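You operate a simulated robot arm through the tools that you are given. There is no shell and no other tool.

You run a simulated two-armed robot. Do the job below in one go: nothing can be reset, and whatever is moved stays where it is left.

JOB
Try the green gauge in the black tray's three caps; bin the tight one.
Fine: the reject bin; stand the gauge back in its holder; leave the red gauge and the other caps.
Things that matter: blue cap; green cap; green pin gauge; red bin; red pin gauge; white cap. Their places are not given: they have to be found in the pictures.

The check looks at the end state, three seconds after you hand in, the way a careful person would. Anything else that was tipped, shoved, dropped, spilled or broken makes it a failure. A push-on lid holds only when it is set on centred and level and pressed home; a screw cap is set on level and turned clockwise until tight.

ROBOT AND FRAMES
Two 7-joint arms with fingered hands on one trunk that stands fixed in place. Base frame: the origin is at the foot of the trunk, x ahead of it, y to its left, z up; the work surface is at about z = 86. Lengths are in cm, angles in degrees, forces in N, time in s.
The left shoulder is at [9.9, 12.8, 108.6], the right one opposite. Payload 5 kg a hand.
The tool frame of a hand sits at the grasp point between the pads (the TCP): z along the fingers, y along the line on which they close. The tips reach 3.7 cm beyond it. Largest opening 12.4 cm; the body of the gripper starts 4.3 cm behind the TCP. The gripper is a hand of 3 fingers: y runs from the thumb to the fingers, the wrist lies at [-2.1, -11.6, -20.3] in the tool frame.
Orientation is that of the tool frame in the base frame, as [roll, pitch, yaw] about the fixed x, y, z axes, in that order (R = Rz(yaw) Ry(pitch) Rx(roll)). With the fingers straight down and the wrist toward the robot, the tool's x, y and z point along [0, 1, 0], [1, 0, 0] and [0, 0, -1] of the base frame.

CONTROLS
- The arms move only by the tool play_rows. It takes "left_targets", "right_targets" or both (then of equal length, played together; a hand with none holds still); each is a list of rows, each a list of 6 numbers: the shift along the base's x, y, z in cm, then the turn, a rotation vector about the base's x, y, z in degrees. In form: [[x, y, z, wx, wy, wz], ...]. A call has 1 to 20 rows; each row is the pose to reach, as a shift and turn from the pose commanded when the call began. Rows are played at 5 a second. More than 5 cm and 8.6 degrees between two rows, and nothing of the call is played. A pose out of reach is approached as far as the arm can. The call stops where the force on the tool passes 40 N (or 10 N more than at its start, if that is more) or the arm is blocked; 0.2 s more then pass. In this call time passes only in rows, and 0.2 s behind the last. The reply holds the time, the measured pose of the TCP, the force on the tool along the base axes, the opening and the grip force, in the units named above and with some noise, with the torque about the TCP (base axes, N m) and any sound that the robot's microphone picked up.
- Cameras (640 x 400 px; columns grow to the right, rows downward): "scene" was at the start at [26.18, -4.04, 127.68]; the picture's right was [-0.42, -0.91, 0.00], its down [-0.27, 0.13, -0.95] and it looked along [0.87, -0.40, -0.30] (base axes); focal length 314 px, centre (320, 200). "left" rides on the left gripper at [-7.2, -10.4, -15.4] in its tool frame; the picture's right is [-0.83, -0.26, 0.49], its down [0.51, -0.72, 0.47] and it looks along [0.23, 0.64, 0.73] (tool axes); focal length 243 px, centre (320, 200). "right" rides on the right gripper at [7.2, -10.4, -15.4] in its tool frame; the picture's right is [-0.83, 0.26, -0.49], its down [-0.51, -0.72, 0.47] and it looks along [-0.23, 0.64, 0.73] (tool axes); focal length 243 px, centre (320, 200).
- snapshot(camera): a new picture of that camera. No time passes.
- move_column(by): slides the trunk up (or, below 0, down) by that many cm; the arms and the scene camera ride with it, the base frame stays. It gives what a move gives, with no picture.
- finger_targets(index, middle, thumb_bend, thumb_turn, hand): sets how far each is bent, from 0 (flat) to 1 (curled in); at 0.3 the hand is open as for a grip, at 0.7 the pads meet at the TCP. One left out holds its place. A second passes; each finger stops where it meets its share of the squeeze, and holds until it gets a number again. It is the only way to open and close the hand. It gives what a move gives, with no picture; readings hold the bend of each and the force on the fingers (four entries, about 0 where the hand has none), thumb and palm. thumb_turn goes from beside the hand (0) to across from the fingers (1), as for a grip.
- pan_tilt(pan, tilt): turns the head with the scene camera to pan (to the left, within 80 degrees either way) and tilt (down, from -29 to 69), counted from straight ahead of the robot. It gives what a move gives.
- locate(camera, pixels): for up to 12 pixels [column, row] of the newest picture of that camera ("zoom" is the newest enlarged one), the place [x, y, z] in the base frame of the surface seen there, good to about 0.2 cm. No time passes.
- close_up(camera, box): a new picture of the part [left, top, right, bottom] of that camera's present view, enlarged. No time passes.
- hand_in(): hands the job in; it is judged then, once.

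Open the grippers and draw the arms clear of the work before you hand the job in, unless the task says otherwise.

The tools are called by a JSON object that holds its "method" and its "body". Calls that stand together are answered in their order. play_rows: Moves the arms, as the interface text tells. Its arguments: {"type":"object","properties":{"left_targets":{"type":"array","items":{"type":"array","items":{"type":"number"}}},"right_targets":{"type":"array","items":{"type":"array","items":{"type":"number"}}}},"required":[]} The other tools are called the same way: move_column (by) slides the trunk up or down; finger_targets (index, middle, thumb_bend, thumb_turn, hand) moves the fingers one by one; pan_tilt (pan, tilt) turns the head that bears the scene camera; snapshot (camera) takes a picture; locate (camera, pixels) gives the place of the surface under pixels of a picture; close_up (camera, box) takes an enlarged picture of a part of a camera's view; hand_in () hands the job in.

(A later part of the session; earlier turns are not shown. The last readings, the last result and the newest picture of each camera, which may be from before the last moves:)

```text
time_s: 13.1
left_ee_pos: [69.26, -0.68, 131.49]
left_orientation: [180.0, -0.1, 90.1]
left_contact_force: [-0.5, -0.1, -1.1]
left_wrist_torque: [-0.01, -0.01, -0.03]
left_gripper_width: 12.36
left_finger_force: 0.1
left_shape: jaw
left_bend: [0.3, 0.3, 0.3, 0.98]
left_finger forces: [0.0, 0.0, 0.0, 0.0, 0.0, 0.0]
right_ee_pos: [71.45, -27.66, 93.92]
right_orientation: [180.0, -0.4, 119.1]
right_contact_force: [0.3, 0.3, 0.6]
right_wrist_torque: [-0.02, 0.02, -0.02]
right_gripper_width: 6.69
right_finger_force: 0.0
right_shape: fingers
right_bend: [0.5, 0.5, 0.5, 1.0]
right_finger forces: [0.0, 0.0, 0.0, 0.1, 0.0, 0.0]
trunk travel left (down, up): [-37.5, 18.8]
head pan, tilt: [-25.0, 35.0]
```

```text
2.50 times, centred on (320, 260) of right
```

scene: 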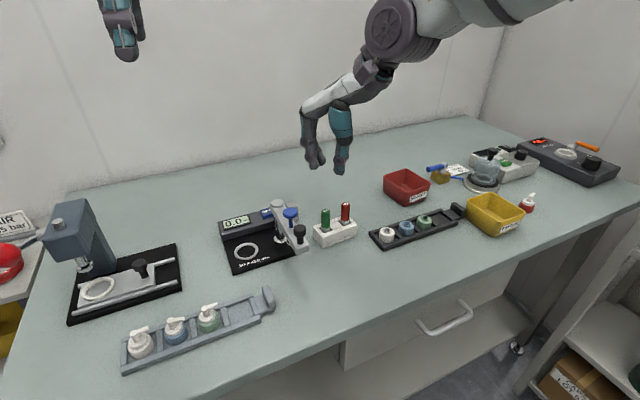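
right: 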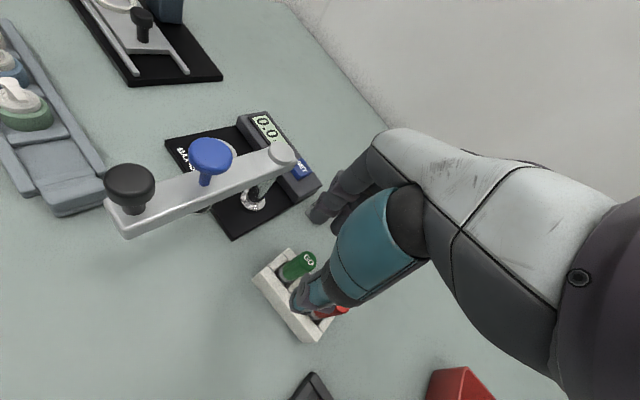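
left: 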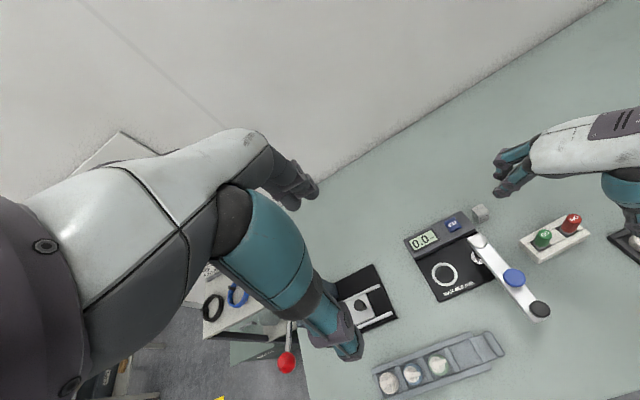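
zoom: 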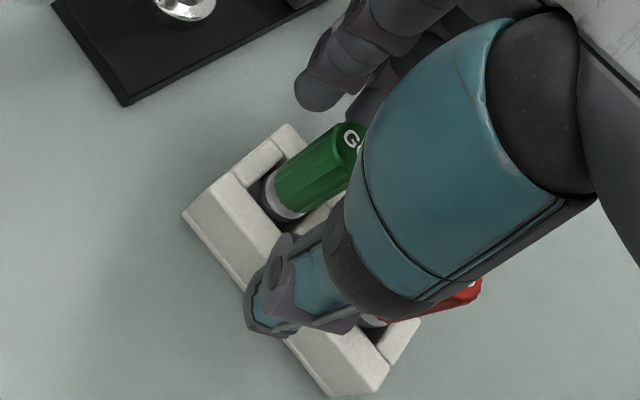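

The gauge is between the pads. I nudge 0.1 cm and close gradually.

{"method": "play_rows", "body": {"right_targets": [[-0.1, 0.15, 0, 0, 0, 0], [-0.1, 0.15, 0, 0, 0, 0]]}}

{"method": "finger_targets", "body": {"hand": "right", "index": 0.64, "middle": 0.64, "thumb_bend": 0.64}}

{"method": "close_up", "body": {"camera": "scene", "box": [290, 160, 386, 250]}}

{"method": "close_up", "body": {"camera": "right", "box": [240, 180, 400, 340]}}

```text
time_s: 13.7
left_ee_pos: [69.34, -0.53, 131.53]
left_orientation: [180.0, -0.1, 90.0]
left_contact_force: [0.0, -0.9, 0.6]
left_wrist_torque: [0.0, 0.02, 0.0]
left_gripper_width: 12.37
left_finger_force: 0.2
left_shape: jaw
left_bend: [0.3, 0.3, 0.3, 0.98]
left_finger forces: [0.0, 0.0, 0.1, 0.0, 0.0, 0.0]
right_ee_pos: [71.38, -27.5, 94.04]
right_orientation: [179.7, -0.6, 119.3]
right_contact_force: [1.2, -0.3, -0.5]
right_wrist_torque: [0.01, -0.01, -0.02]
right_gripper_width: 6.7
right_finger_force: 0.0
right_shape: fingers
right_bend: [0.5, 0.5, 0.5, 1.0]
right_finger forces: [0.0, 0.0, 0.1, 0.0, 0.0, 0.0]
trunk travel left (down, up): [-37.5, 18.8]
head pan, tilt: [-25.0, 35.0]
```

```text
time_s: 14.7
left_ee_pos: [69.33, -0.72, 131.48]
left_orientation: [-180.0, 0.0, 90.0]
left_contact_force: [-0.7, -0.1, 0.6]
left_wrist_torque: [0.01, -0.03, 0.02]
left_gripper_width: 12.35
left_finger_force: 0.0
left_shape: jaw
left_bend: [0.3, 0.3, 0.3, 0.98]
left_finger forces: [0.0, 0.1, 0.0, 0.0, 0.0, 0.0]
right_ee_pos: [71.54, -27.58, 94.14]
right_orientation: [179.6, -0.8, 119.1]
right_contact_force: [0.0, 0.0, -0.7]
right_wrist_torque: [0.03, 0.03, 0.02]
right_gripper_width: 2.52
right_finger_force: 0.0
right_shape: fingers
right_bend: [0.64, 0.64, 0.64, 1.0]
right_finger forces: [0.0, 0.0, 0.0, 0.0, 0.0, 0.0]
trunk travel left (down, up): [-37.5, 18.8]
head pan, tilt: [-25.0, 35.0]
```

```text
4.44 times, centred on (338, 205) of scene
```

zoom: 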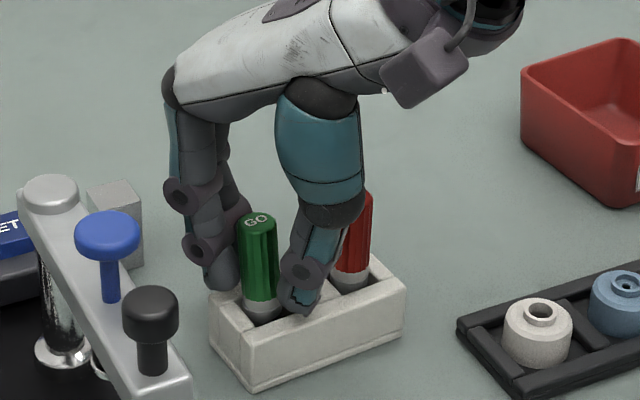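

```text
2.50 times, centred on (320, 260) of right
```

zoom: 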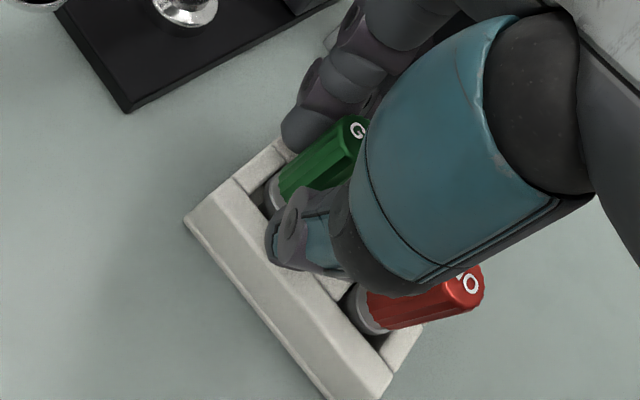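

At 0.64 (gap 2.5 cm) the gauge is already leaning slightly from a touch. I close to 0.7 and look at its tilt.

{"method": "finger_targets", "body": {"hand": "right", "index": 0.7, "middle": 0.7, "thumb_bend": 0.7}}

{"method": "close_up", "body": {"camera": "scene", "box": [290, 160, 386, 250]}}

{"method": "close_up", "body": {"camera": "right", "box": [240, 180, 400, 340]}}

{"method": "close_up", "body": {"camera": "left", "box": [500, 170, 628, 270]}}

```text
time_s: 15.7
left_ee_pos: [69.34, -0.73, 131.45]
left_orientation: [-180.0, 0.0, 90.1]
left_contact_force: [0.6, 0.3, -0.4]
left_wrist_torque: [-0.03, 0.02, 0.0]
left_gripper_width: 12.33
left_finger_force: 0.0
left_shape: jaw
left_bend: [0.3, 0.3, 0.3, 0.98]
left_finger forces: [0.0, 0.1, 0.0, 0.0, 0.1, 0.0]
right_ee_pos: [71.44, -27.5, 94.14]
right_orientation: [179.6, -0.6, 119.2]
right_contact_force: [0.0, -0.1, 0.6]
right_wrist_torque: [-0.01, -0.03, 0.0]
right_gripper_width: 1.94
right_finger_force: 4.6
right_shape: fingers
right_bend: [0.66, 0.69, 0.66, 1.0]
right_finger forces: [4.2, 0.5, 0.0, 0.0, 4.2, 0.0]
trunk travel left (down, up): [-37.5, 18.8]
head pan, tilt: [-25.0, 35.0]
```

```text
4.44 times, centred on (338, 205) of scene
```

zoom: 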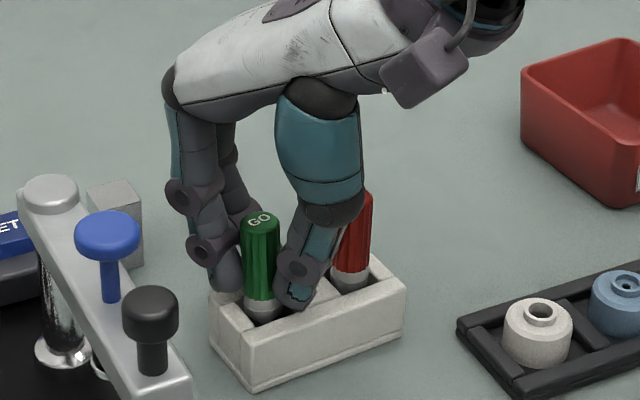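

```text
2.50 times, centred on (320, 260) of right
```

zoom: 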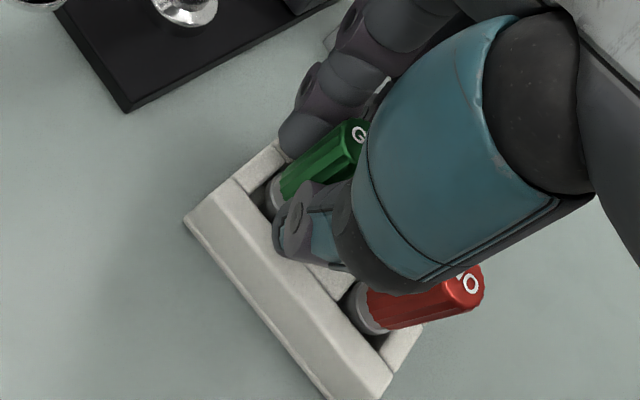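

```text
4.00 times, centred on (564, 220) of left
```

zoom: 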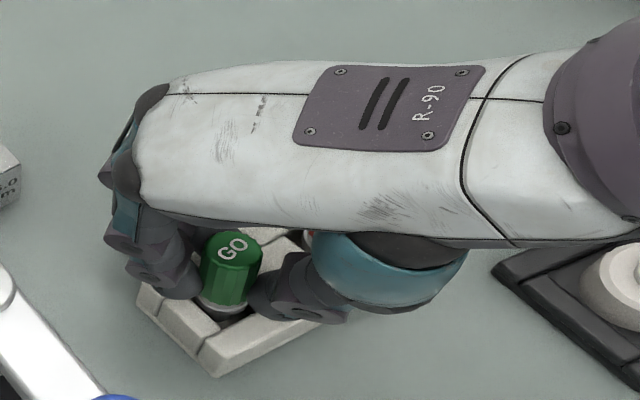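

The index carries all the load (4.2 N vs 0.5 N): the gauge sits off toward the index side. I open a bit, shift the hand about 0.4 cm toward the index side and 0.6 cm lower, and re-close.

{"method": "finger_targets", "body": {"hand": "right", "index": 0.58, "middle": 0.58, "thumb_bend": 0.58}}

{"method": "play_rows", "body": {"right_targets": [[-0.15, 0.2, -0.3, 0, 0, 0], [-0.3, 0.35, -0.6, -0.5, -0.3, 0], [-0.3, 0.35, -0.6, -0.5, -0.3, 0]]}}

{"method": "close_up", "body": {"camera": "scene", "box": [290, 160, 386, 250]}}

{"method": "close_up", "body": {"camera": "left", "box": [500, 170, 628, 270]}}

```text
time_s: 16.7
left_ee_pos: [69.4, -0.6, 131.38]
left_orientation: [180.0, 0.1, 90.1]
left_contact_force: [-0.5, 0.3, 0.4]
left_wrist_torque: [0.04, 0.0, -0.03]
left_gripper_width: 12.37
left_finger_force: 0.0
left_shape: jaw
left_bend: [0.3, 0.3, 0.3, 0.98]
left_finger forces: [0.0, 0.0, 0.0, 0.1, 0.1, 0.0]
right_ee_pos: [71.48, -27.41, 94.05]
right_orientation: [179.7, -0.6, 119.2]
right_contact_force: [-0.3, -0.6, -0.2]
right_wrist_torque: [0.01, 0.01, -0.01]
right_gripper_width: 4.52
right_finger_force: 0.1
right_shape: fingers
right_bend: [0.57, 0.57, 0.57, 1.0]
right_finger forces: [0.0, 0.0, 0.0, 0.0, 0.1, 0.0]
trunk travel left (down, up): [-37.5, 18.8]
head pan, tilt: [-25.0, 35.0]
```

```text
time_s: 17.5
left_ee_pos: [69.39, -0.66, 131.48]
left_orientation: [180.0, -0.1, 90.2]
left_contact_force: [-0.3, 1.5, 0.4]
left_wrist_torque: [-0.02, 0.01, 0.02]
left_gripper_width: 12.34
left_finger_force: 0.1
left_shape: jaw
left_bend: [0.3, 0.3, 0.3, 0.98]
left_finger forces: [0.0, 0.0, 0.0, 0.0, 0.0, 0.0]
right_ee_pos: [71.35, -27.32, 93.9]
right_orientation: [179.6, -0.6, 119.4]
right_contact_force: [0.7, -0.4, -0.8]
right_wrist_torque: [0.04, -0.03, 0.03]
right_gripper_width: 4.55
right_finger_force: 0.0
right_shape: fingers
right_bend: [0.57, 0.57, 0.57, 1.0]
right_finger forces: [0.0, 0.0, 0.0, 0.0, 0.1, 0.0]
right hand out of reach, approached as far as the arm can: row 1, 2
trunk travel left (down, up): [-37.5, 18.8]
head pan, tilt: [-25.0, 35.0]
```

```text
4.44 times, centred on (338, 205) of scene
```

zoom: 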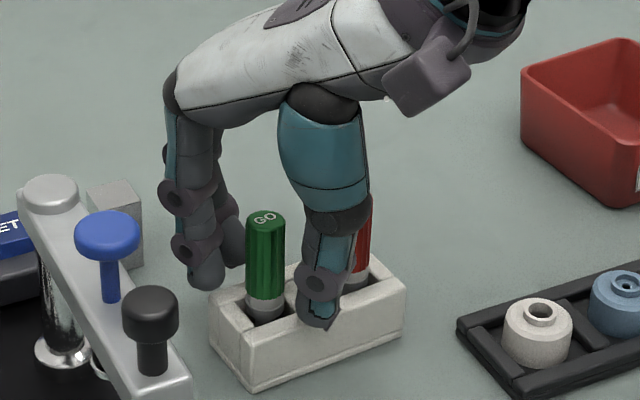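

```text
4.00 times, centred on (564, 220) of left
```

zoom: 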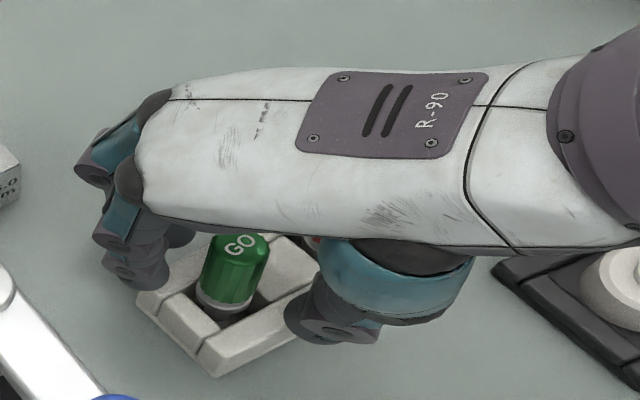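

The arm reported a reach limit at yaw 119°, and the gauge is upright again. I add 10° of yaw in place (gap 4.5 cm, gauge stays between pads) with the same small shift.

{"method": "play_rows", "body": {"right_targets": [[0, 0, 0, -0.2, -0.1, 3], [0, 0, 0, -0.4, -0.2, 6], [-0.1, 0.15, 0, -0.6, -0.3, 9], [-0.2, 0.3, -0.2, -0.6, -0.3, 10], [-0.2, 0.3, -0.4, -0.6, -0.3, 10], [-0.2, 0.3, -0.4, -0.6, -0.3, 10]]}}

{"method": "close_up", "body": {"camera": "scene", "box": [290, 160, 386, 250]}}

{"method": "close_up", "body": {"camera": "left", "box": [500, 170, 628, 270]}}

{"method": "close_up", "body": {"camera": "right", "box": [240, 180, 400, 340]}}

```text
time_s: 18.9
left_ee_pos: [69.33, -0.65, 131.53]
left_orientation: [179.9, -0.1, 90.1]
left_contact_force: [-0.4, 0.5, -0.2]
left_wrist_torque: [0.0, 0.0, 0.01]
left_gripper_width: 12.36
left_finger_force: 0.1
left_shape: jaw
left_bend: [0.3, 0.3, 0.3, 0.98]
left_finger forces: [0.1, 0.0, 0.1, 0.0, 0.1, 0.0]
right_ee_pos: [70.84, -26.74, 92.93]
right_orientation: [180.0, 1.3, 128.8]
right_contact_force: [-0.4, -0.3, 6.7]
right_wrist_torque: [-0.14, 0.02, -0.06]
right_gripper_width: 4.64
right_finger_force: 3.2
right_shape: fingers
right_bend: [0.57, 0.57, 0.57, 1.0]
right_finger forces: [0.0, 2.0, 0.1, 0.0, 3.9, 0.0]
trunk travel left (down, up): [-37.5, 18.8]
head pan, tilt: [-25.0, 35.0]
```

```text
4.44 times, centred on (338, 205) of scene
```

zoom: 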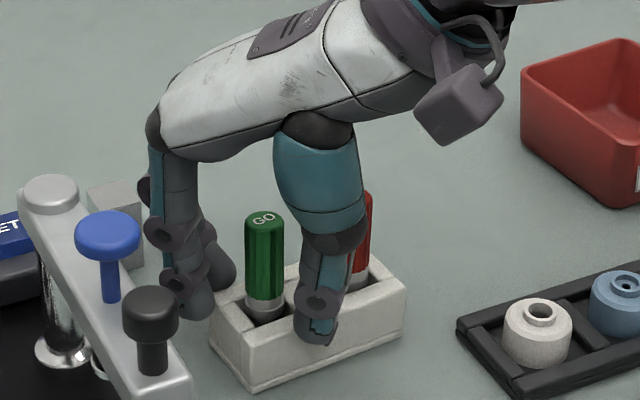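

```text
4.00 times, centred on (564, 220) of left
```

zoom: 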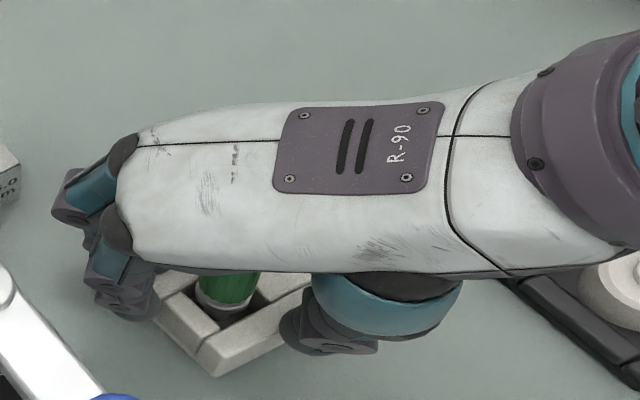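

```text
2.50 times, centred on (320, 260) of right
```

zoom: 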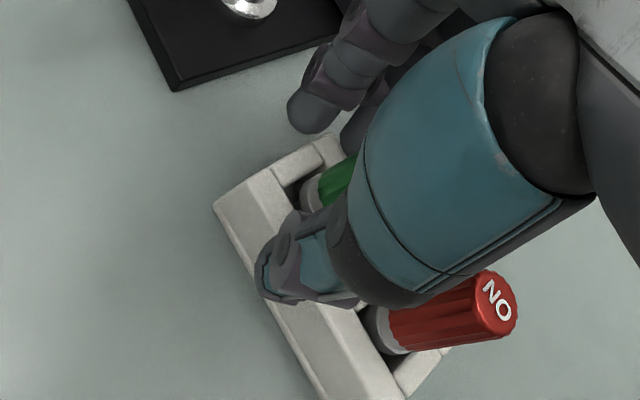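

The move went a bit too far: TCP (70.8,-26.7,92.9), with thumb and middle tips touching the holder top (6.7 N). I raise 0.8 cm at once and recentre toward (71.15,-27.2).

{"method": "play_rows", "body": {"right_targets": [[0, 0, 0.4, 0.5, 0.4, 0], [0.15, -0.2, 0.8, 1.0, 0.8, 0], [0.3, -0.45, 0.8, 1.0, 0.8, 0], [0.3, -0.45, 0.8, 1.0, 0.8, 0]]}}

{"method": "close_up", "body": {"camera": "scene", "box": [290, 160, 386, 250]}}

{"method": "close_up", "body": {"camera": "right", "box": [240, 180, 400, 340]}}

```text
time_s: 19.9
left_ee_pos: [69.4, -0.63, 131.45]
left_orientation: [179.9, 0.0, 90.1]
left_contact_force: [-1.1, -0.3, -0.2]
left_wrist_torque: [-0.02, -0.03, 0.0]
left_gripper_width: 12.36
left_finger_force: 0.1
left_shape: jaw
left_bend: [0.3, 0.3, 0.3, 0.98]
left_finger forces: [0.0, 0.1, 0.0, 0.1, 0.0, 0.0]
right_ee_pos: [71.12, -27.14, 93.71]
right_orientation: [-179.8, 0.0, 128.7]
right_contact_force: [0.3, -0.3, -0.4]
right_wrist_torque: [0.05, 0.02, -0.04]
right_gripper_width: 4.57
right_finger_force: 0.1
right_shape: fingers
right_bend: [0.57, 0.57, 0.57, 1.0]
right_finger forces: [0.0, 0.0, 0.0, 0.0, 0.0, 0.0]
trunk travel left (down, up): [-37.5, 18.8]
head pan, tilt: [-25.0, 35.0]
```

```text
4.44 times, centred on (338, 205) of scene
```

zoom: 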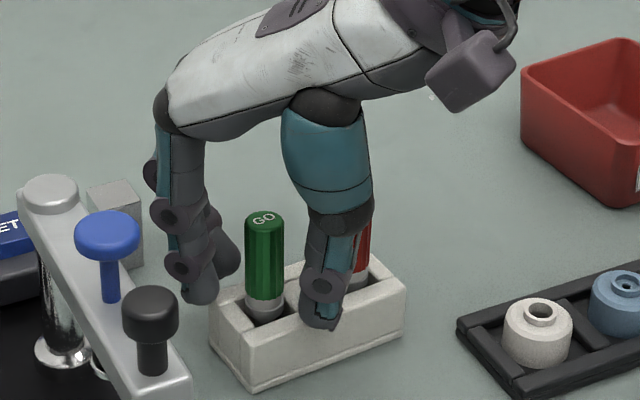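

```text
2.50 times, centred on (320, 260) of right
```

zoom: 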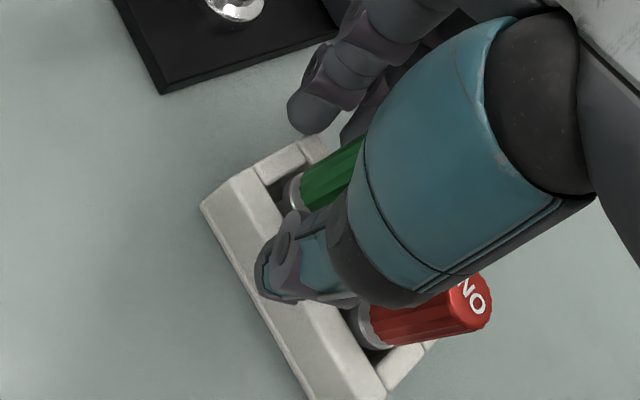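

The hand is level at (71.1,-27.1,93.7), free of contact. I re-locate the gauge top in the scene before closing.

{"method": "close_up", "body": {"camera": "scene", "box": [310, 190, 374, 240]}}

{"method": "locate", "body": {"camera": "scene", "pixels": [[347, 209], [347, 215], [345, 209], [349, 209]]}}

```text
8.00 times, centred on (342, 215) of scene
```

zoom: 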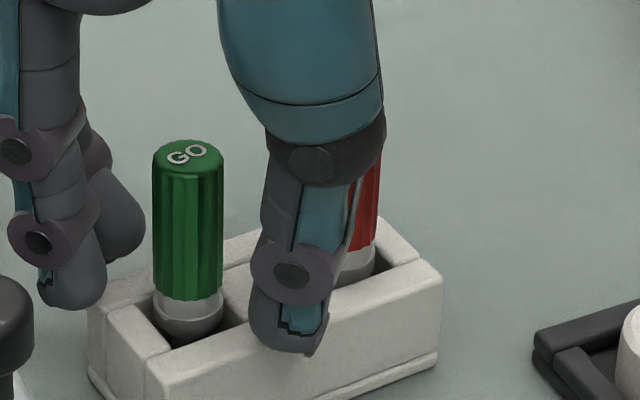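

```text
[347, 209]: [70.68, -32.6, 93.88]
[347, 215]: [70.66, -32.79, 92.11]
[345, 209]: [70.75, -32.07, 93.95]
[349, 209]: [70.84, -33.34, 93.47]
```

{"method": "locate", "body": {"camera": "zoom", "pixels": [[188, 157], [157, 157], [219, 157], [188, 220], [75, 270], [120, 225], [285, 315], [188, 310]]}}

```text
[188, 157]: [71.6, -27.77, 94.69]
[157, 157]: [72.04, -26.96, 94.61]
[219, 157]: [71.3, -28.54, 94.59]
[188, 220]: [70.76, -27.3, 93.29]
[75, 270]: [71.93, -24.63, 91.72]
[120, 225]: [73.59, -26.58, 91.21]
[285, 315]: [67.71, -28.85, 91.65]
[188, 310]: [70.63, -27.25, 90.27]
```

The gauge axis reads about (71.5,-27.7), near the middle of the pads. I close in a small step and watch which finger loads.

{"method": "finger_targets", "body": {"hand": "right", "index": 0.7, "middle": 0.7, "thumb_bend": 0.7}}

{"method": "close_up", "body": {"camera": "scene", "box": [310, 190, 374, 240]}}

{"method": "close_up", "body": {"camera": "right", "box": [240, 180, 400, 340]}}

{"method": "close_up", "body": {"camera": "left", "box": [500, 170, 628, 270]}}

```text
time_s: 20.9
left_ee_pos: [69.29, -0.67, 131.48]
left_orientation: [-180.0, 0.0, 90.0]
left_contact_force: [-0.3, -0.2, -0.4]
left_wrist_torque: [0.02, 0.0, 0.01]
left_gripper_width: 12.36
left_finger_force: 0.2
left_shape: jaw
left_bend: [0.3, 0.3, 0.3, 0.98]
left_finger forces: [0.0, 0.0, 0.0, 0.0, 0.0, 0.1]
right_ee_pos: [70.97, -27.23, 93.58]
right_orientation: [-179.9, 0.0, 128.7]
right_contact_force: [-0.8, -0.9, -0.6]
right_wrist_torque: [0.0, -0.01, 0.01]
right_gripper_width: 1.36
right_finger_force: 4.6
right_shape: fingers
right_bend: [0.69, 0.67, 0.67, 1.0]
right_finger forces: [0.9, 3.9, 0.1, 0.0, 4.6, 0.0]
trunk travel left (down, up): [-37.5, 18.8]
head pan, tilt: [-25.0, 35.0]
```

```text
8.00 times, centred on (342, 215) of scene
```

zoom: 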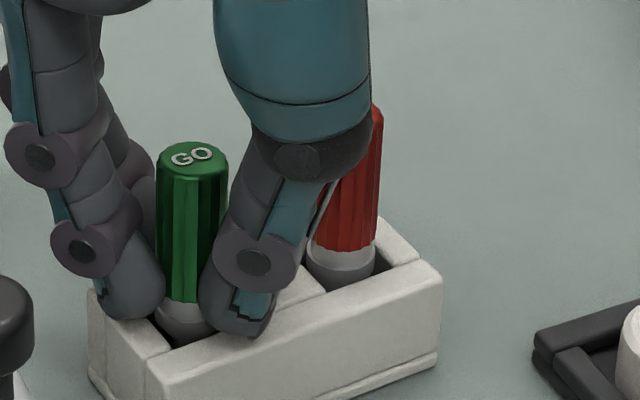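

```text
2.50 times, centred on (320, 260) of right
```

zoom: 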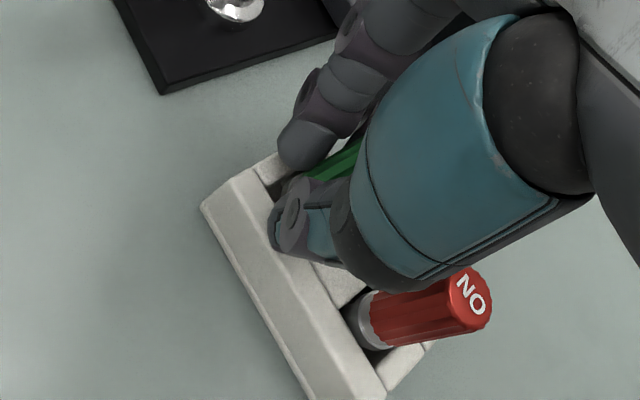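

```text
4.00 times, centred on (564, 220) of left
```

zoom: 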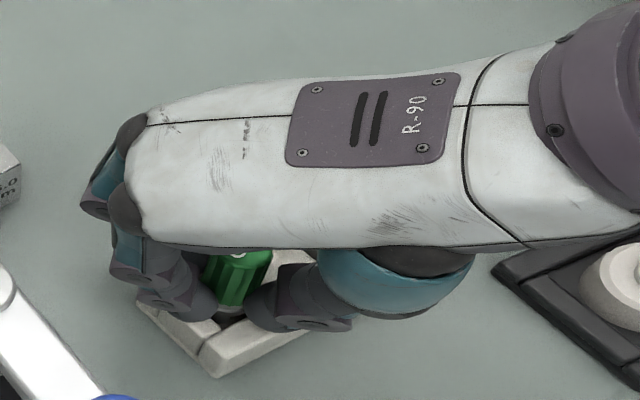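

Now the middle carries most (3.9 vs 0.9 N), so the true centre lies about 0.15 cm back the other way. I open slightly, shift (0.1,-0.12), and re-close firmer.

{"method": "finger_targets", "body": {"hand": "right", "index": 0.62, "middle": 0.62, "thumb_bend": 0.62}}

{"method": "play_rows", "body": {"right_targets": [[0.1, -0.13, 0, 0, 0, 0], [0.1, -0.13, 0, 0, 0, 0]]}}

{"method": "finger_targets", "body": {"hand": "right", "index": 0.72, "middle": 0.72, "thumb_bend": 0.72}}

{"method": "close_up", "body": {"camera": "scene", "box": [310, 190, 374, 240]}}

{"method": "close_up", "body": {"camera": "left", "box": [500, 170, 628, 270]}}

```text
time_s: 21.9
left_ee_pos: [69.4, -0.66, 131.55]
left_orientation: [180.0, 0.1, 90.1]
left_contact_force: [-0.5, -0.5, -0.5]
left_wrist_torque: [0.02, 0.01, -0.01]
left_gripper_width: 12.36
left_finger_force: 0.0
left_shape: jaw
left_bend: [0.3, 0.3, 0.3, 0.98]
left_finger forces: [0.1, 0.0, 0.1, 0.0, 0.1, 0.0]
right_ee_pos: [71.19, -27.13, 93.58]
right_orientation: [-179.9, 0.0, 128.8]
right_contact_force: [-0.3, -0.8, 0.0]
right_wrist_torque: [-0.02, 0.01, 0.0]
right_gripper_width: 3.01
right_finger_force: 0.0
right_shape: fingers
right_bend: [0.62, 0.62, 0.62, 1.0]
right_finger forces: [0.1, 0.0, 0.0, 0.1, 0.1, 0.0]
trunk travel left (down, up): [-37.5, 18.8]
head pan, tilt: [-25.0, 35.0]
```

```text
time_s: 22.5
left_ee_pos: [69.34, -0.73, 131.46]
left_orientation: [179.9, 0.0, 90.1]
left_contact_force: [0.0, 0.6, 0.2]
left_wrist_torque: [0.0, -0.01, 0.02]
left_gripper_width: 12.35
left_finger_force: 0.1
left_shape: jaw
left_bend: [0.3, 0.3, 0.3, 0.98]
left_finger forces: [0.0, 0.0, 0.1, 0.0, 0.0, 0.0]
right_ee_pos: [71.22, -27.25, 93.76]
right_orientation: [-180.0, 0.0, 128.7]
right_contact_force: [0.3, -0.2, 0.3]
right_wrist_torque: [0.02, -0.01, 0.02]
right_gripper_width: 3.0
right_finger_force: 0.1
right_shape: fingers
right_bend: [0.62, 0.62, 0.62, 1.0]
right_finger forces: [0.0, 0.1, 0.0, 0.1, 0.0, 0.1]
trunk travel left (down, up): [-37.5, 18.8]
head pan, tilt: [-25.0, 35.0]
```

```text
time_s: 23.5
left_ee_pos: [69.32, -0.57, 131.54]
left_orientation: [180.0, 0.0, 90.1]
left_contact_force: [0.0, -0.4, 0.3]
left_wrist_torque: [-0.01, 0.03, 0.03]
left_gripper_width: 12.36
left_finger_force: 0.0
left_shape: jaw
left_bend: [0.3, 0.3, 0.3, 0.98]
left_finger forces: [0.1, 0.0, 0.0, 0.0, 0.0, 0.1]
right_ee_pos: [71.28, -27.37, 93.82]
right_orientation: [-179.9, 0.0, 128.8]
right_contact_force: [-0.5, -0.1, -0.5]
right_wrist_torque: [0.0, -0.02, 0.04]
right_gripper_width: 1.61
right_finger_force: 10.0
right_shape: fingers
right_bend: [0.71, 0.71, 0.67, 1.0]
right_finger forces: [6.1, 4.3, 0.0, 0.1, 9.9, 0.0]
trunk travel left (down, up): [-37.5, 18.8]
head pan, tilt: [-25.0, 35.0]
```

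```text
8.00 times, centred on (342, 215) of scene
```

zoom: 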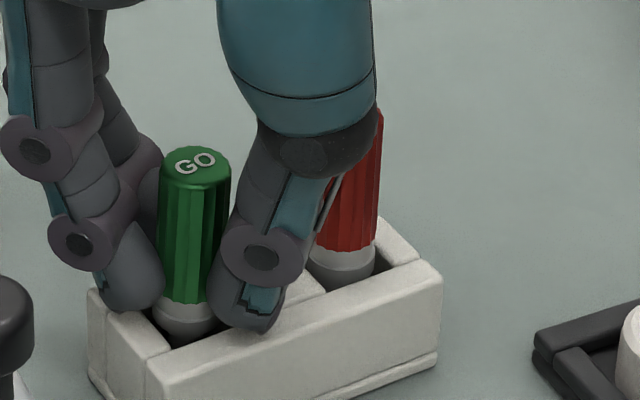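

```text
4.00 times, centred on (564, 220) of left
```

zoom: 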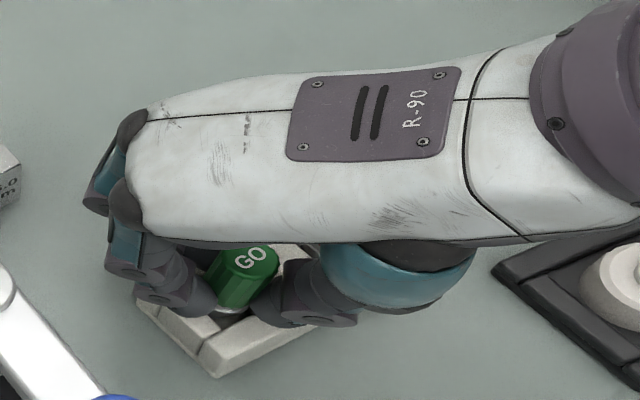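

Loads are balanced (6.1/4.3/9.9 N), but the thumb stopped at 0.67 against 0.71 and the gauge leans toward the thumb, so the hand sits about 0.25 cm too far to the finger side. I reopen, shift and re-close.

{"method": "finger_targets", "body": {"hand": "right", "index": 0.62, "middle": 0.62, "thumb_bend": 0.62}}

{"method": "play_rows", "body": {"right_targets": [[-0.12, -0.1, 0, 0, 0, 0], [-0.22, -0.18, 0, 0, 0, 0], [-0.22, -0.18, 0, 0, 0, 0]]}}

{"method": "close_up", "body": {"camera": "scene", "box": [310, 190, 374, 240]}}

{"method": "finger_targets", "body": {"hand": "right", "index": 0.72, "middle": 0.72, "thumb_bend": 0.72}}

{"method": "close_up", "body": {"camera": "scene", "box": [310, 190, 374, 240]}}

{"method": "close_up", "body": {"camera": "left", "box": [500, 170, 628, 270]}}

```text
time_s: 24.5
left_ee_pos: [69.51, -0.7, 131.52]
left_orientation: [-180.0, 0.0, 90.0]
left_contact_force: [-0.2, 0.0, 0.2]
left_wrist_torque: [0.02, 0.0, 0.01]
left_gripper_width: 12.34
left_finger_force: 0.2
left_shape: jaw
left_bend: [0.3, 0.3, 0.3, 0.98]
left_finger forces: [0.1, 0.1, 0.0, 0.0, 0.0, 0.0]
right_ee_pos: [71.22, -27.32, 93.63]
right_orientation: [-179.9, 0.0, 128.8]
right_contact_force: [0.0, 0.0, -0.7]
right_wrist_torque: [-0.03, 0.01, 0.02]
right_gripper_width: 2.99
right_finger_force: 0.0
right_shape: fingers
right_bend: [0.62, 0.62, 0.62, 1.0]
right_finger forces: [0.0, 0.0, 0.1, 0.0, 0.1, 0.1]
trunk travel left (down, up): [-37.5, 18.8]
head pan, tilt: [-25.0, 35.0]
```

```text
time_s: 25.3
left_ee_pos: [69.39, -0.71, 131.45]
left_orientation: [-180.0, 0.1, 89.9]
left_contact_force: [0.7, -0.1, 0.0]
left_wrist_torque: [-0.02, 0.02, 0.0]
left_gripper_width: 12.37
left_finger_force: 0.0
left_shape: jaw
left_bend: [0.3, 0.3, 0.3, 0.98]
left_finger forces: [0.0, 0.0, 0.1, 0.0, 0.0, 0.0]
right_ee_pos: [71.06, -27.48, 93.77]
right_orientation: [-179.8, 0.1, 128.9]
right_contact_force: [0.7, 0.2, 0.1]
right_wrist_torque: [0.0, -0.02, 0.0]
right_gripper_width: 3.01
right_finger_force: 0.0
right_shape: fingers
right_bend: [0.62, 0.62, 0.62, 1.0]
right_finger forces: [0.0, 0.1, 0.0, 0.1, 0.1, 0.0]
trunk travel left (down, up): [-37.5, 18.8]
head pan, tilt: [-25.0, 35.0]
```

```text
8.00 times, centred on (342, 215) of scene
```

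zoom: 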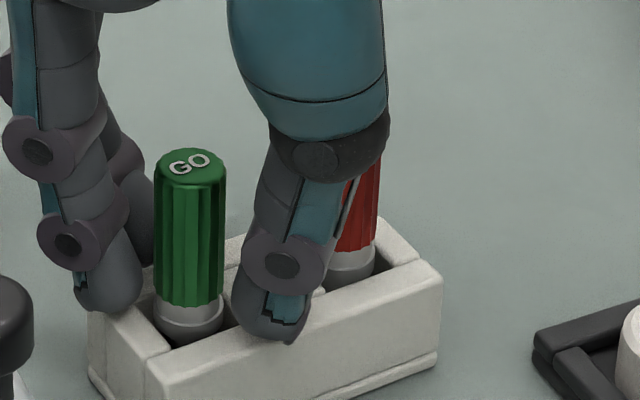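

```text
time_s: 26.3
left_ee_pos: [69.29, -0.71, 131.45]
left_orientation: [-179.9, 0.0, 90.1]
left_contact_force: [-0.4, -0.5, -0.1]
left_wrist_torque: [-0.01, 0.0, 0.0]
left_gripper_width: 12.34
left_finger_force: 0.0
left_shape: jaw
left_bend: [0.3, 0.3, 0.3, 0.98]
left_finger forces: [0.0, 0.0, 0.0, 0.0, 0.1, 0.1]
right_ee_pos: [70.98, -27.37, 93.72]
right_orientation: [-179.9, 0.2, 128.8]
right_contact_force: [0.5, 0.2, -0.5]
right_wrist_torque: [-0.02, 0.06, 0.0]
right_gripper_width: 1.52
right_finger_force: 10.7
right_shape: fingers
right_bend: [0.71, 0.71, 0.67, 1.0]
right_finger forces: [5.5, 4.9, 0.0, 0.1, 9.7, 0.0]
trunk travel left (down, up): [-37.5, 18.8]
head pan, tilt: [-25.0, 35.0]
```

```text
8.00 times, centred on (342, 215) of scene
```

zoom: 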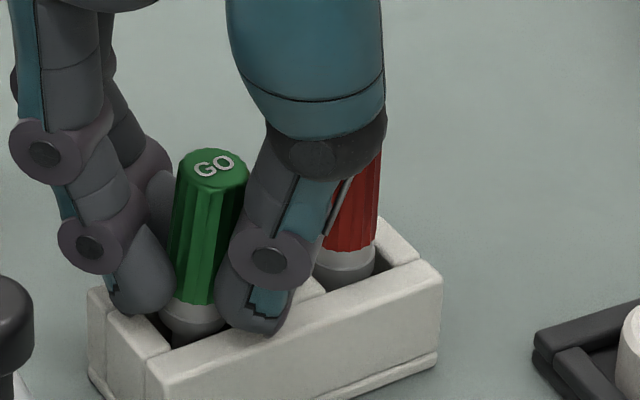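

```text
4.00 times, centred on (564, 220) of left
```

zoom: 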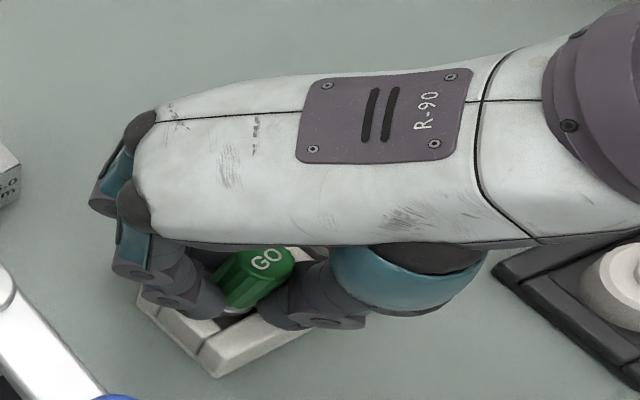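

The two fingers overpower the thumb (0.71/0.71/0.67), tipping the gauge. The hand position was centred when open, so I reopen and close with fingers at 0.70 and thumb at 0.74 for a symmetric pinch.

{"method": "finger_targets", "body": {"hand": "right", "index": 0.62, "middle": 0.62, "thumb_bend": 0.62}}

{"method": "finger_targets", "body": {"hand": "right", "index": 0.69, "middle": 0.69, "thumb_bend": 0.74}}

{"method": "close_up", "body": {"camera": "scene", "box": [310, 190, 374, 240]}}

{"method": "close_up", "body": {"camera": "left", "box": [500, 170, 628, 270]}}

```text
time_s: 27.3
left_ee_pos: [69.32, -0.8, 131.51]
left_orientation: [179.9, -0.1, 90.1]
left_contact_force: [0.3, -0.1, 0.2]
left_wrist_torque: [0.01, 0.0, 0.03]
left_gripper_width: 12.37
left_finger_force: 0.1
left_shape: jaw
left_bend: [0.3, 0.3, 0.3, 0.98]
left_finger forces: [0.0, 0.0, 0.1, 0.0, 0.0, 0.1]
right_ee_pos: [71.03, -27.45, 93.73]
right_orientation: [-179.9, 0.1, 128.7]
right_contact_force: [0.5, -0.9, -0.2]
right_wrist_torque: [0.02, 0.01, 0.03]
right_gripper_width: 3.03
right_finger_force: 0.1
right_shape: fingers
right_bend: [0.62, 0.62, 0.62, 1.0]
right_finger forces: [0.0, 0.0, 0.1, 0.0, 0.0, 0.0]
trunk travel left (down, up): [-37.5, 18.8]
head pan, tilt: [-25.0, 35.0]
```

```text
time_s: 28.3
left_ee_pos: [69.41, -0.65, 131.37]
left_orientation: [180.0, 0.1, 90.1]
left_contact_force: [0.0, -0.3, -0.5]
left_wrist_torque: [0.02, -0.05, 0.02]
left_gripper_width: 12.36
left_finger_force: 0.1
left_shape: jaw
left_bend: [0.3, 0.3, 0.3, 0.98]
left_finger forces: [0.1, 0.0, 0.0, 0.0, 0.0, 0.0]
right_ee_pos: [71.07, -27.44, 93.82]
right_orientation: [-179.9, -0.1, 128.8]
right_contact_force: [1.2, -0.6, 0.0]
right_wrist_torque: [0.04, 0.01, 0.05]
right_gripper_width: 1.58
right_finger_force: 7.6
right_shape: fingers
right_bend: [0.66, 0.67, 0.69, 1.0]
right_finger forces: [4.1, 3.2, 0.0, 0.0, 7.7, 0.0]
trunk travel left (down, up): [-37.5, 18.8]
head pan, tilt: [-25.0, 35.0]
```

```text
8.00 times, centred on (342, 215) of scene
```

zoom: 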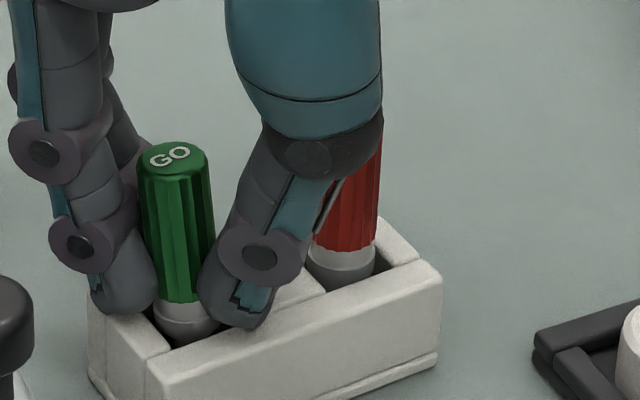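

```text
4.00 times, centred on (564, 220) of left
```

zoom: 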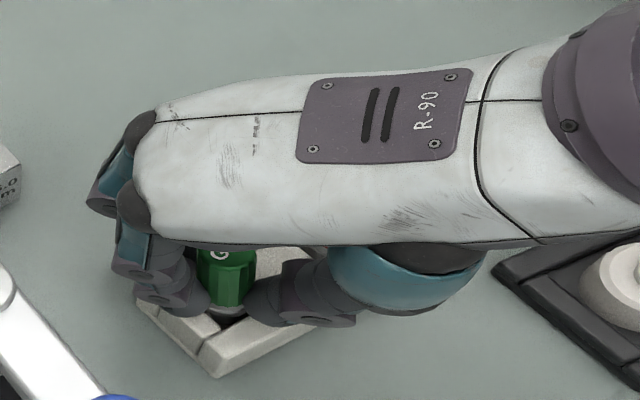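

Now it leans the other way about as much (fingers 0.665, thumb 0.69). Interpolating, I set fingers 0.71 and thumb 0.738 while holding.

{"method": "finger_targets", "body": {"hand": "right", "index": 0.71, "middle": 0.71, "thumb_bend": 0.738}}

{"method": "close_up", "body": {"camera": "scene", "box": [310, 190, 374, 240]}}

{"method": "close_up", "body": {"camera": "left", "box": [500, 170, 628, 270]}}

```text
time_s: 29.3
left_ee_pos: [69.29, -0.67, 131.52]
left_orientation: [-180.0, 0.0, 90.1]
left_contact_force: [-0.1, 0.1, 1.0]
left_wrist_torque: [0.0, -0.01, 0.0]
left_gripper_width: 12.36
left_finger_force: 0.0
left_shape: jaw
left_bend: [0.3, 0.3, 0.3, 0.98]
left_finger forces: [0.1, 0.1, 0.0, 0.0, 0.1, 0.1]
right_ee_pos: [71.1, -27.49, 93.75]
right_orientation: [-179.8, 0.0, 128.8]
right_contact_force: [0.5, 0.1, 0.6]
right_wrist_torque: [-0.01, 0.03, 0.01]
right_gripper_width: 1.52
right_finger_force: 10.1
right_shape: fingers
right_bend: [0.66, 0.67, 0.69, 1.0]
right_finger forces: [5.7, 4.6, 0.0, 0.1, 9.8, 0.1]
trunk travel left (down, up): [-37.5, 18.8]
head pan, tilt: [-25.0, 35.0]
```

```text
8.00 times, centred on (342, 215) of scene
```

zoom: 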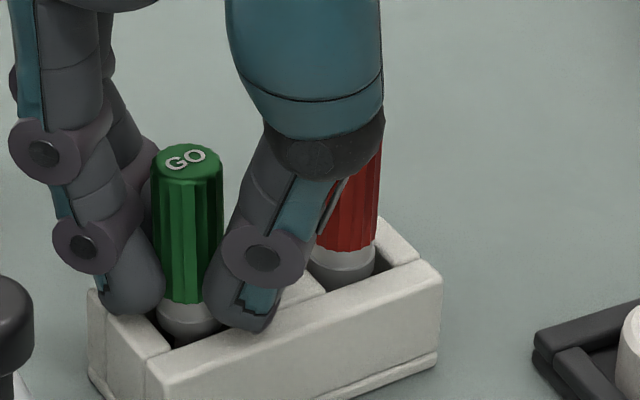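

```text
4.00 times, centred on (564, 220) of left
```

zoom: 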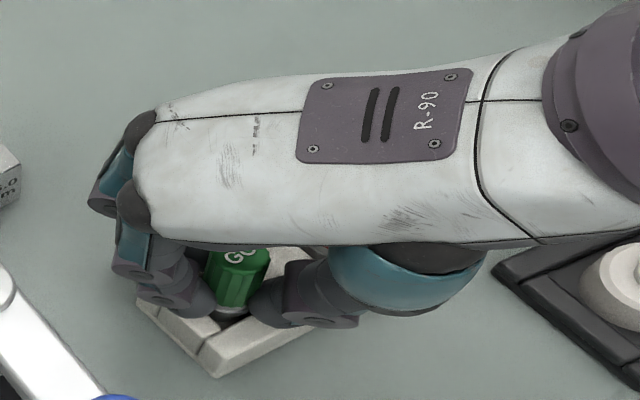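

The gauge is upright (top (187,165), base (187,315)) with a balanced 10 N grip. I lift it slowly straight up by 6 cm.

{"method": "play_rows", "body": {"right_targets": [[0, 0, 0.5, 0, 0, 0], [0, 0, 1, 0, 0, 0], [0, 0, 2, 0, 0, 0], [0, 0, 3, 0, 0, 0], [0, 0, 4, 0, 0, 0], [0, 0, 5, 0, 0, 0], [0, 0, 6, 0, 0, 0], [0, 0, 6, 0, 0, 0]]}}

{"method": "close_up", "body": {"camera": "scene", "box": [290, 150, 386, 250]}}

{"method": "close_up", "body": {"camera": "left", "box": [500, 170, 628, 270]}}

{"method": "snapshot", "body": {"camera": "right"}}

```text
time_s: 31.1
left_ee_pos: [69.42, -0.74, 131.47]
left_orientation: [-180.0, 0.1, 90.0]
left_contact_force: [-0.4, 0.1, 0.0]
left_wrist_torque: [0.0, 0.0, 0.03]
left_gripper_width: 12.37
left_finger_force: 0.2
left_shape: jaw
left_bend: [0.3, 0.3, 0.3, 0.98]
left_finger forces: [0.0, 0.0, 0.0, 0.0, 0.0, 0.1]
right_ee_pos: [71.01, -27.35, 99.81]
right_orientation: [-180.0, -0.1, 128.7]
right_contact_force: [0.2, 0.0, 0.2]
right_wrist_torque: [-0.02, 0.01, -0.04]
right_gripper_width: 1.5
right_finger_force: 9.7
right_shape: fingers
right_bend: [0.66, 0.67, 0.69, 1.0]
right_finger forces: [5.7, 4.7, 0.0, 0.0, 9.7, 0.0]
trunk travel left (down, up): [-37.5, 18.8]
head pan, tilt: [-25.0, 35.0]
```

```text
4.00 times, centred on (338, 200) of scene
```

zoom: 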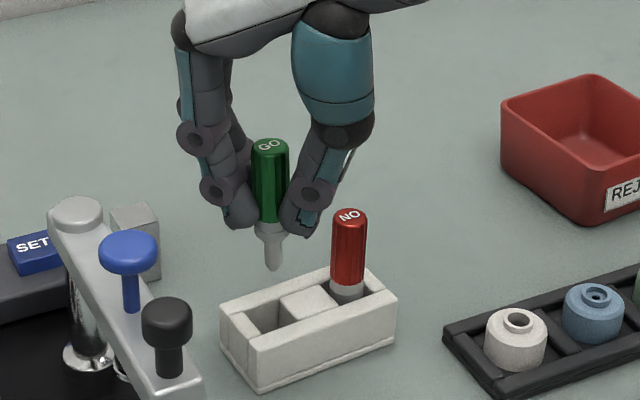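

```text
4.00 times, centred on (564, 220) of left
```

zoom: 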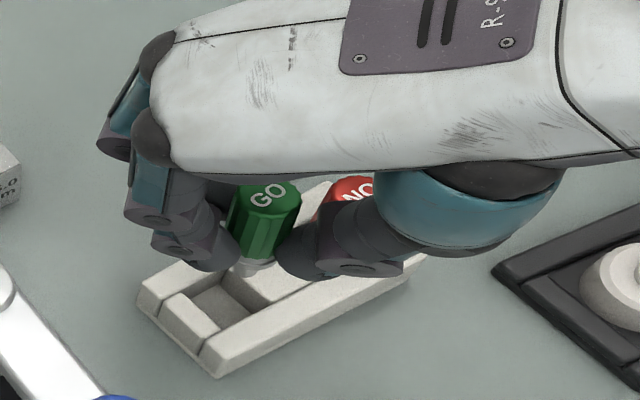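

```text
taken
```

right: 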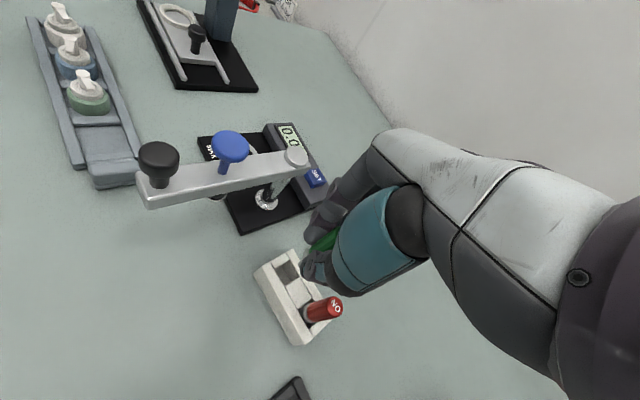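

The gauge is held; it has a thin tip. I zoom on the tip to get its shape, tilt and position.

{"method": "close_up", "body": {"camera": "scene", "box": [336, 180, 376, 220]}}

{"method": "close_up", "body": {"camera": "scene", "box": [334, 180, 382, 220]}}

{"method": "snapshot", "body": {"camera": "scene"}}

```text
10.00 times, centred on (356, 200) of scene
```

zoom: 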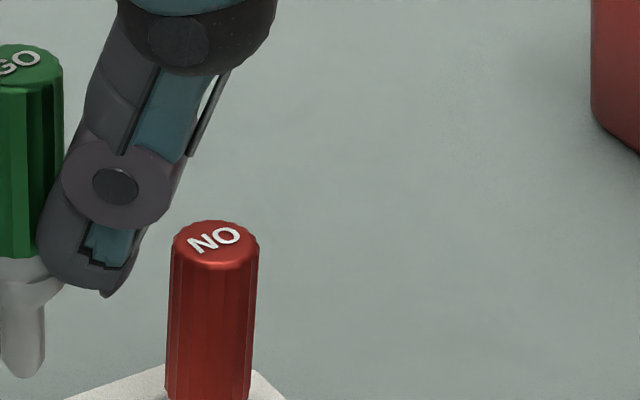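

```text
10.00 times, centred on (358, 200) of scene
```

zoom: 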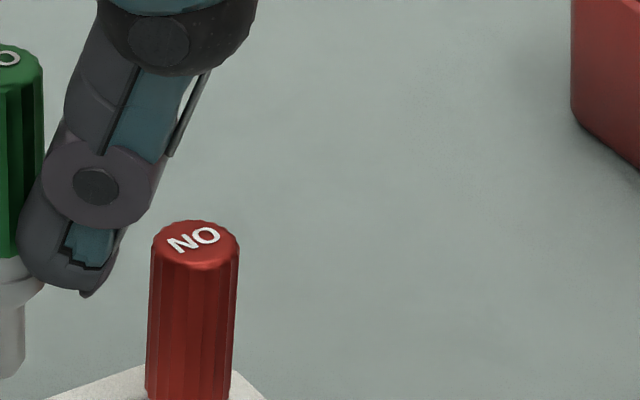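

```text
taken
```

scene: 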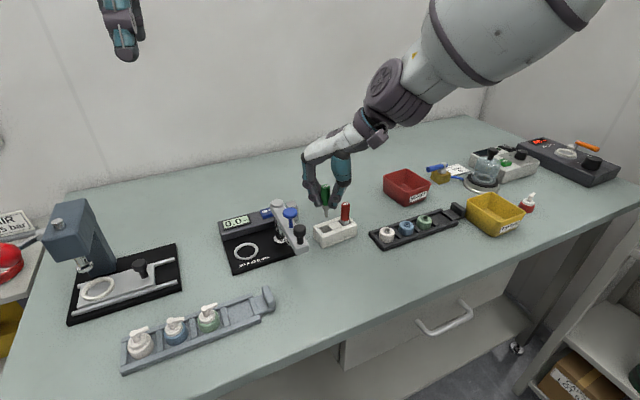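

{"method": "close_up", "body": {"camera": "scene", "box": [302, 180, 350, 220]}}

{"method": "locate", "body": {"camera": "zoom", "pixels": [[329, 48], [329, 42], [340, 375], [340, 330], [325, 330], [355, 330], [338, 275], [335, 200], [322, 375], [319, 300]]}}

```text
10.00 times, centred on (326, 200) of scene
```

zoom: 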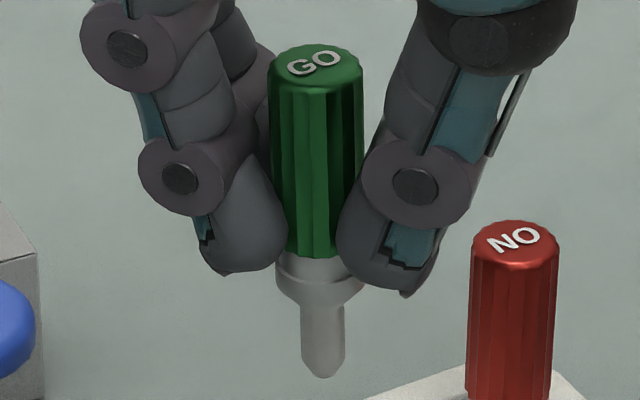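

```text
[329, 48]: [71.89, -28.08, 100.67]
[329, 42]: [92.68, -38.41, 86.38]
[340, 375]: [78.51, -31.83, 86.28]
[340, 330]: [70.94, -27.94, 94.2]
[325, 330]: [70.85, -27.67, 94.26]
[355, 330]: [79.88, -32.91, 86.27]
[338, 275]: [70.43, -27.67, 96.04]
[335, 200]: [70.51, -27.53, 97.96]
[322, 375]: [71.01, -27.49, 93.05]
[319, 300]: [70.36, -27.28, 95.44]
```

The gauge hangs plumb, tip about 6.8 cm below the TCP and pin about 0.8 cm thick. Now I measure the three cap bores in a tight scene view.

{"method": "close_up", "body": {"camera": "scene", "box": [370, 208, 442, 253]}}

```text
8.89 times, centred on (406, 230) of scene
```

zoom: 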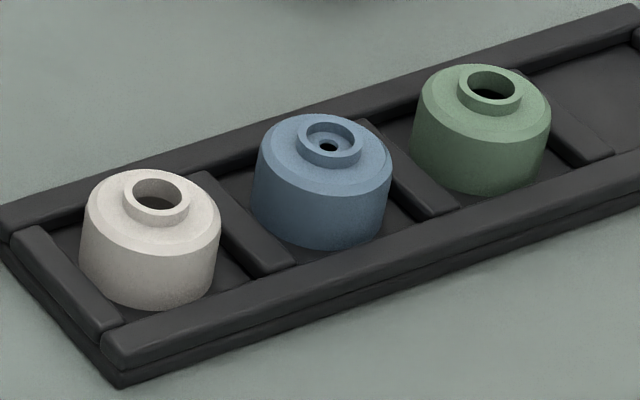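

{"method": "locate", "body": {"camera": "zoom", "pixels": [[157, 172], [127, 190], [188, 208], [158, 219], [128, 205], [187, 190], [328, 121], [299, 138], [360, 155], [328, 167], [298, 152], [360, 139]]}}

{"method": "locate", "body": {"camera": "zoom", "pixels": [[489, 67], [461, 85], [520, 101], [489, 114], [460, 97], [521, 88], [93, 200], [217, 220], [150, 250], [85, 275], [150, 300], [480, 185]]}}

```text
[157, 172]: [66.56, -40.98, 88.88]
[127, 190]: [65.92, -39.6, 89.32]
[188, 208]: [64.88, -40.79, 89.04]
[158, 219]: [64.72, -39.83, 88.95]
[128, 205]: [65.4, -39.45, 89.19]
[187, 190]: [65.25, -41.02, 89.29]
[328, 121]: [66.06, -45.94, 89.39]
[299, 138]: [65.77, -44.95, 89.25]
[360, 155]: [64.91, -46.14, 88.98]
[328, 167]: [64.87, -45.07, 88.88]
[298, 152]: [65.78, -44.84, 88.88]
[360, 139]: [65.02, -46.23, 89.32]
```

```text
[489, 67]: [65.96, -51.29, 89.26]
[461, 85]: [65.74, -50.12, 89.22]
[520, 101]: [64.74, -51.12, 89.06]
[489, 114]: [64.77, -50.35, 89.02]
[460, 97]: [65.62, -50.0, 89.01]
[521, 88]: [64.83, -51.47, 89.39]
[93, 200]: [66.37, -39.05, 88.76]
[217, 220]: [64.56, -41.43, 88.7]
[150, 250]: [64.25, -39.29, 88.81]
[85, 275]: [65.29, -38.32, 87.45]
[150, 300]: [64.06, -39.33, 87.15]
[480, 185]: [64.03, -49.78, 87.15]
```

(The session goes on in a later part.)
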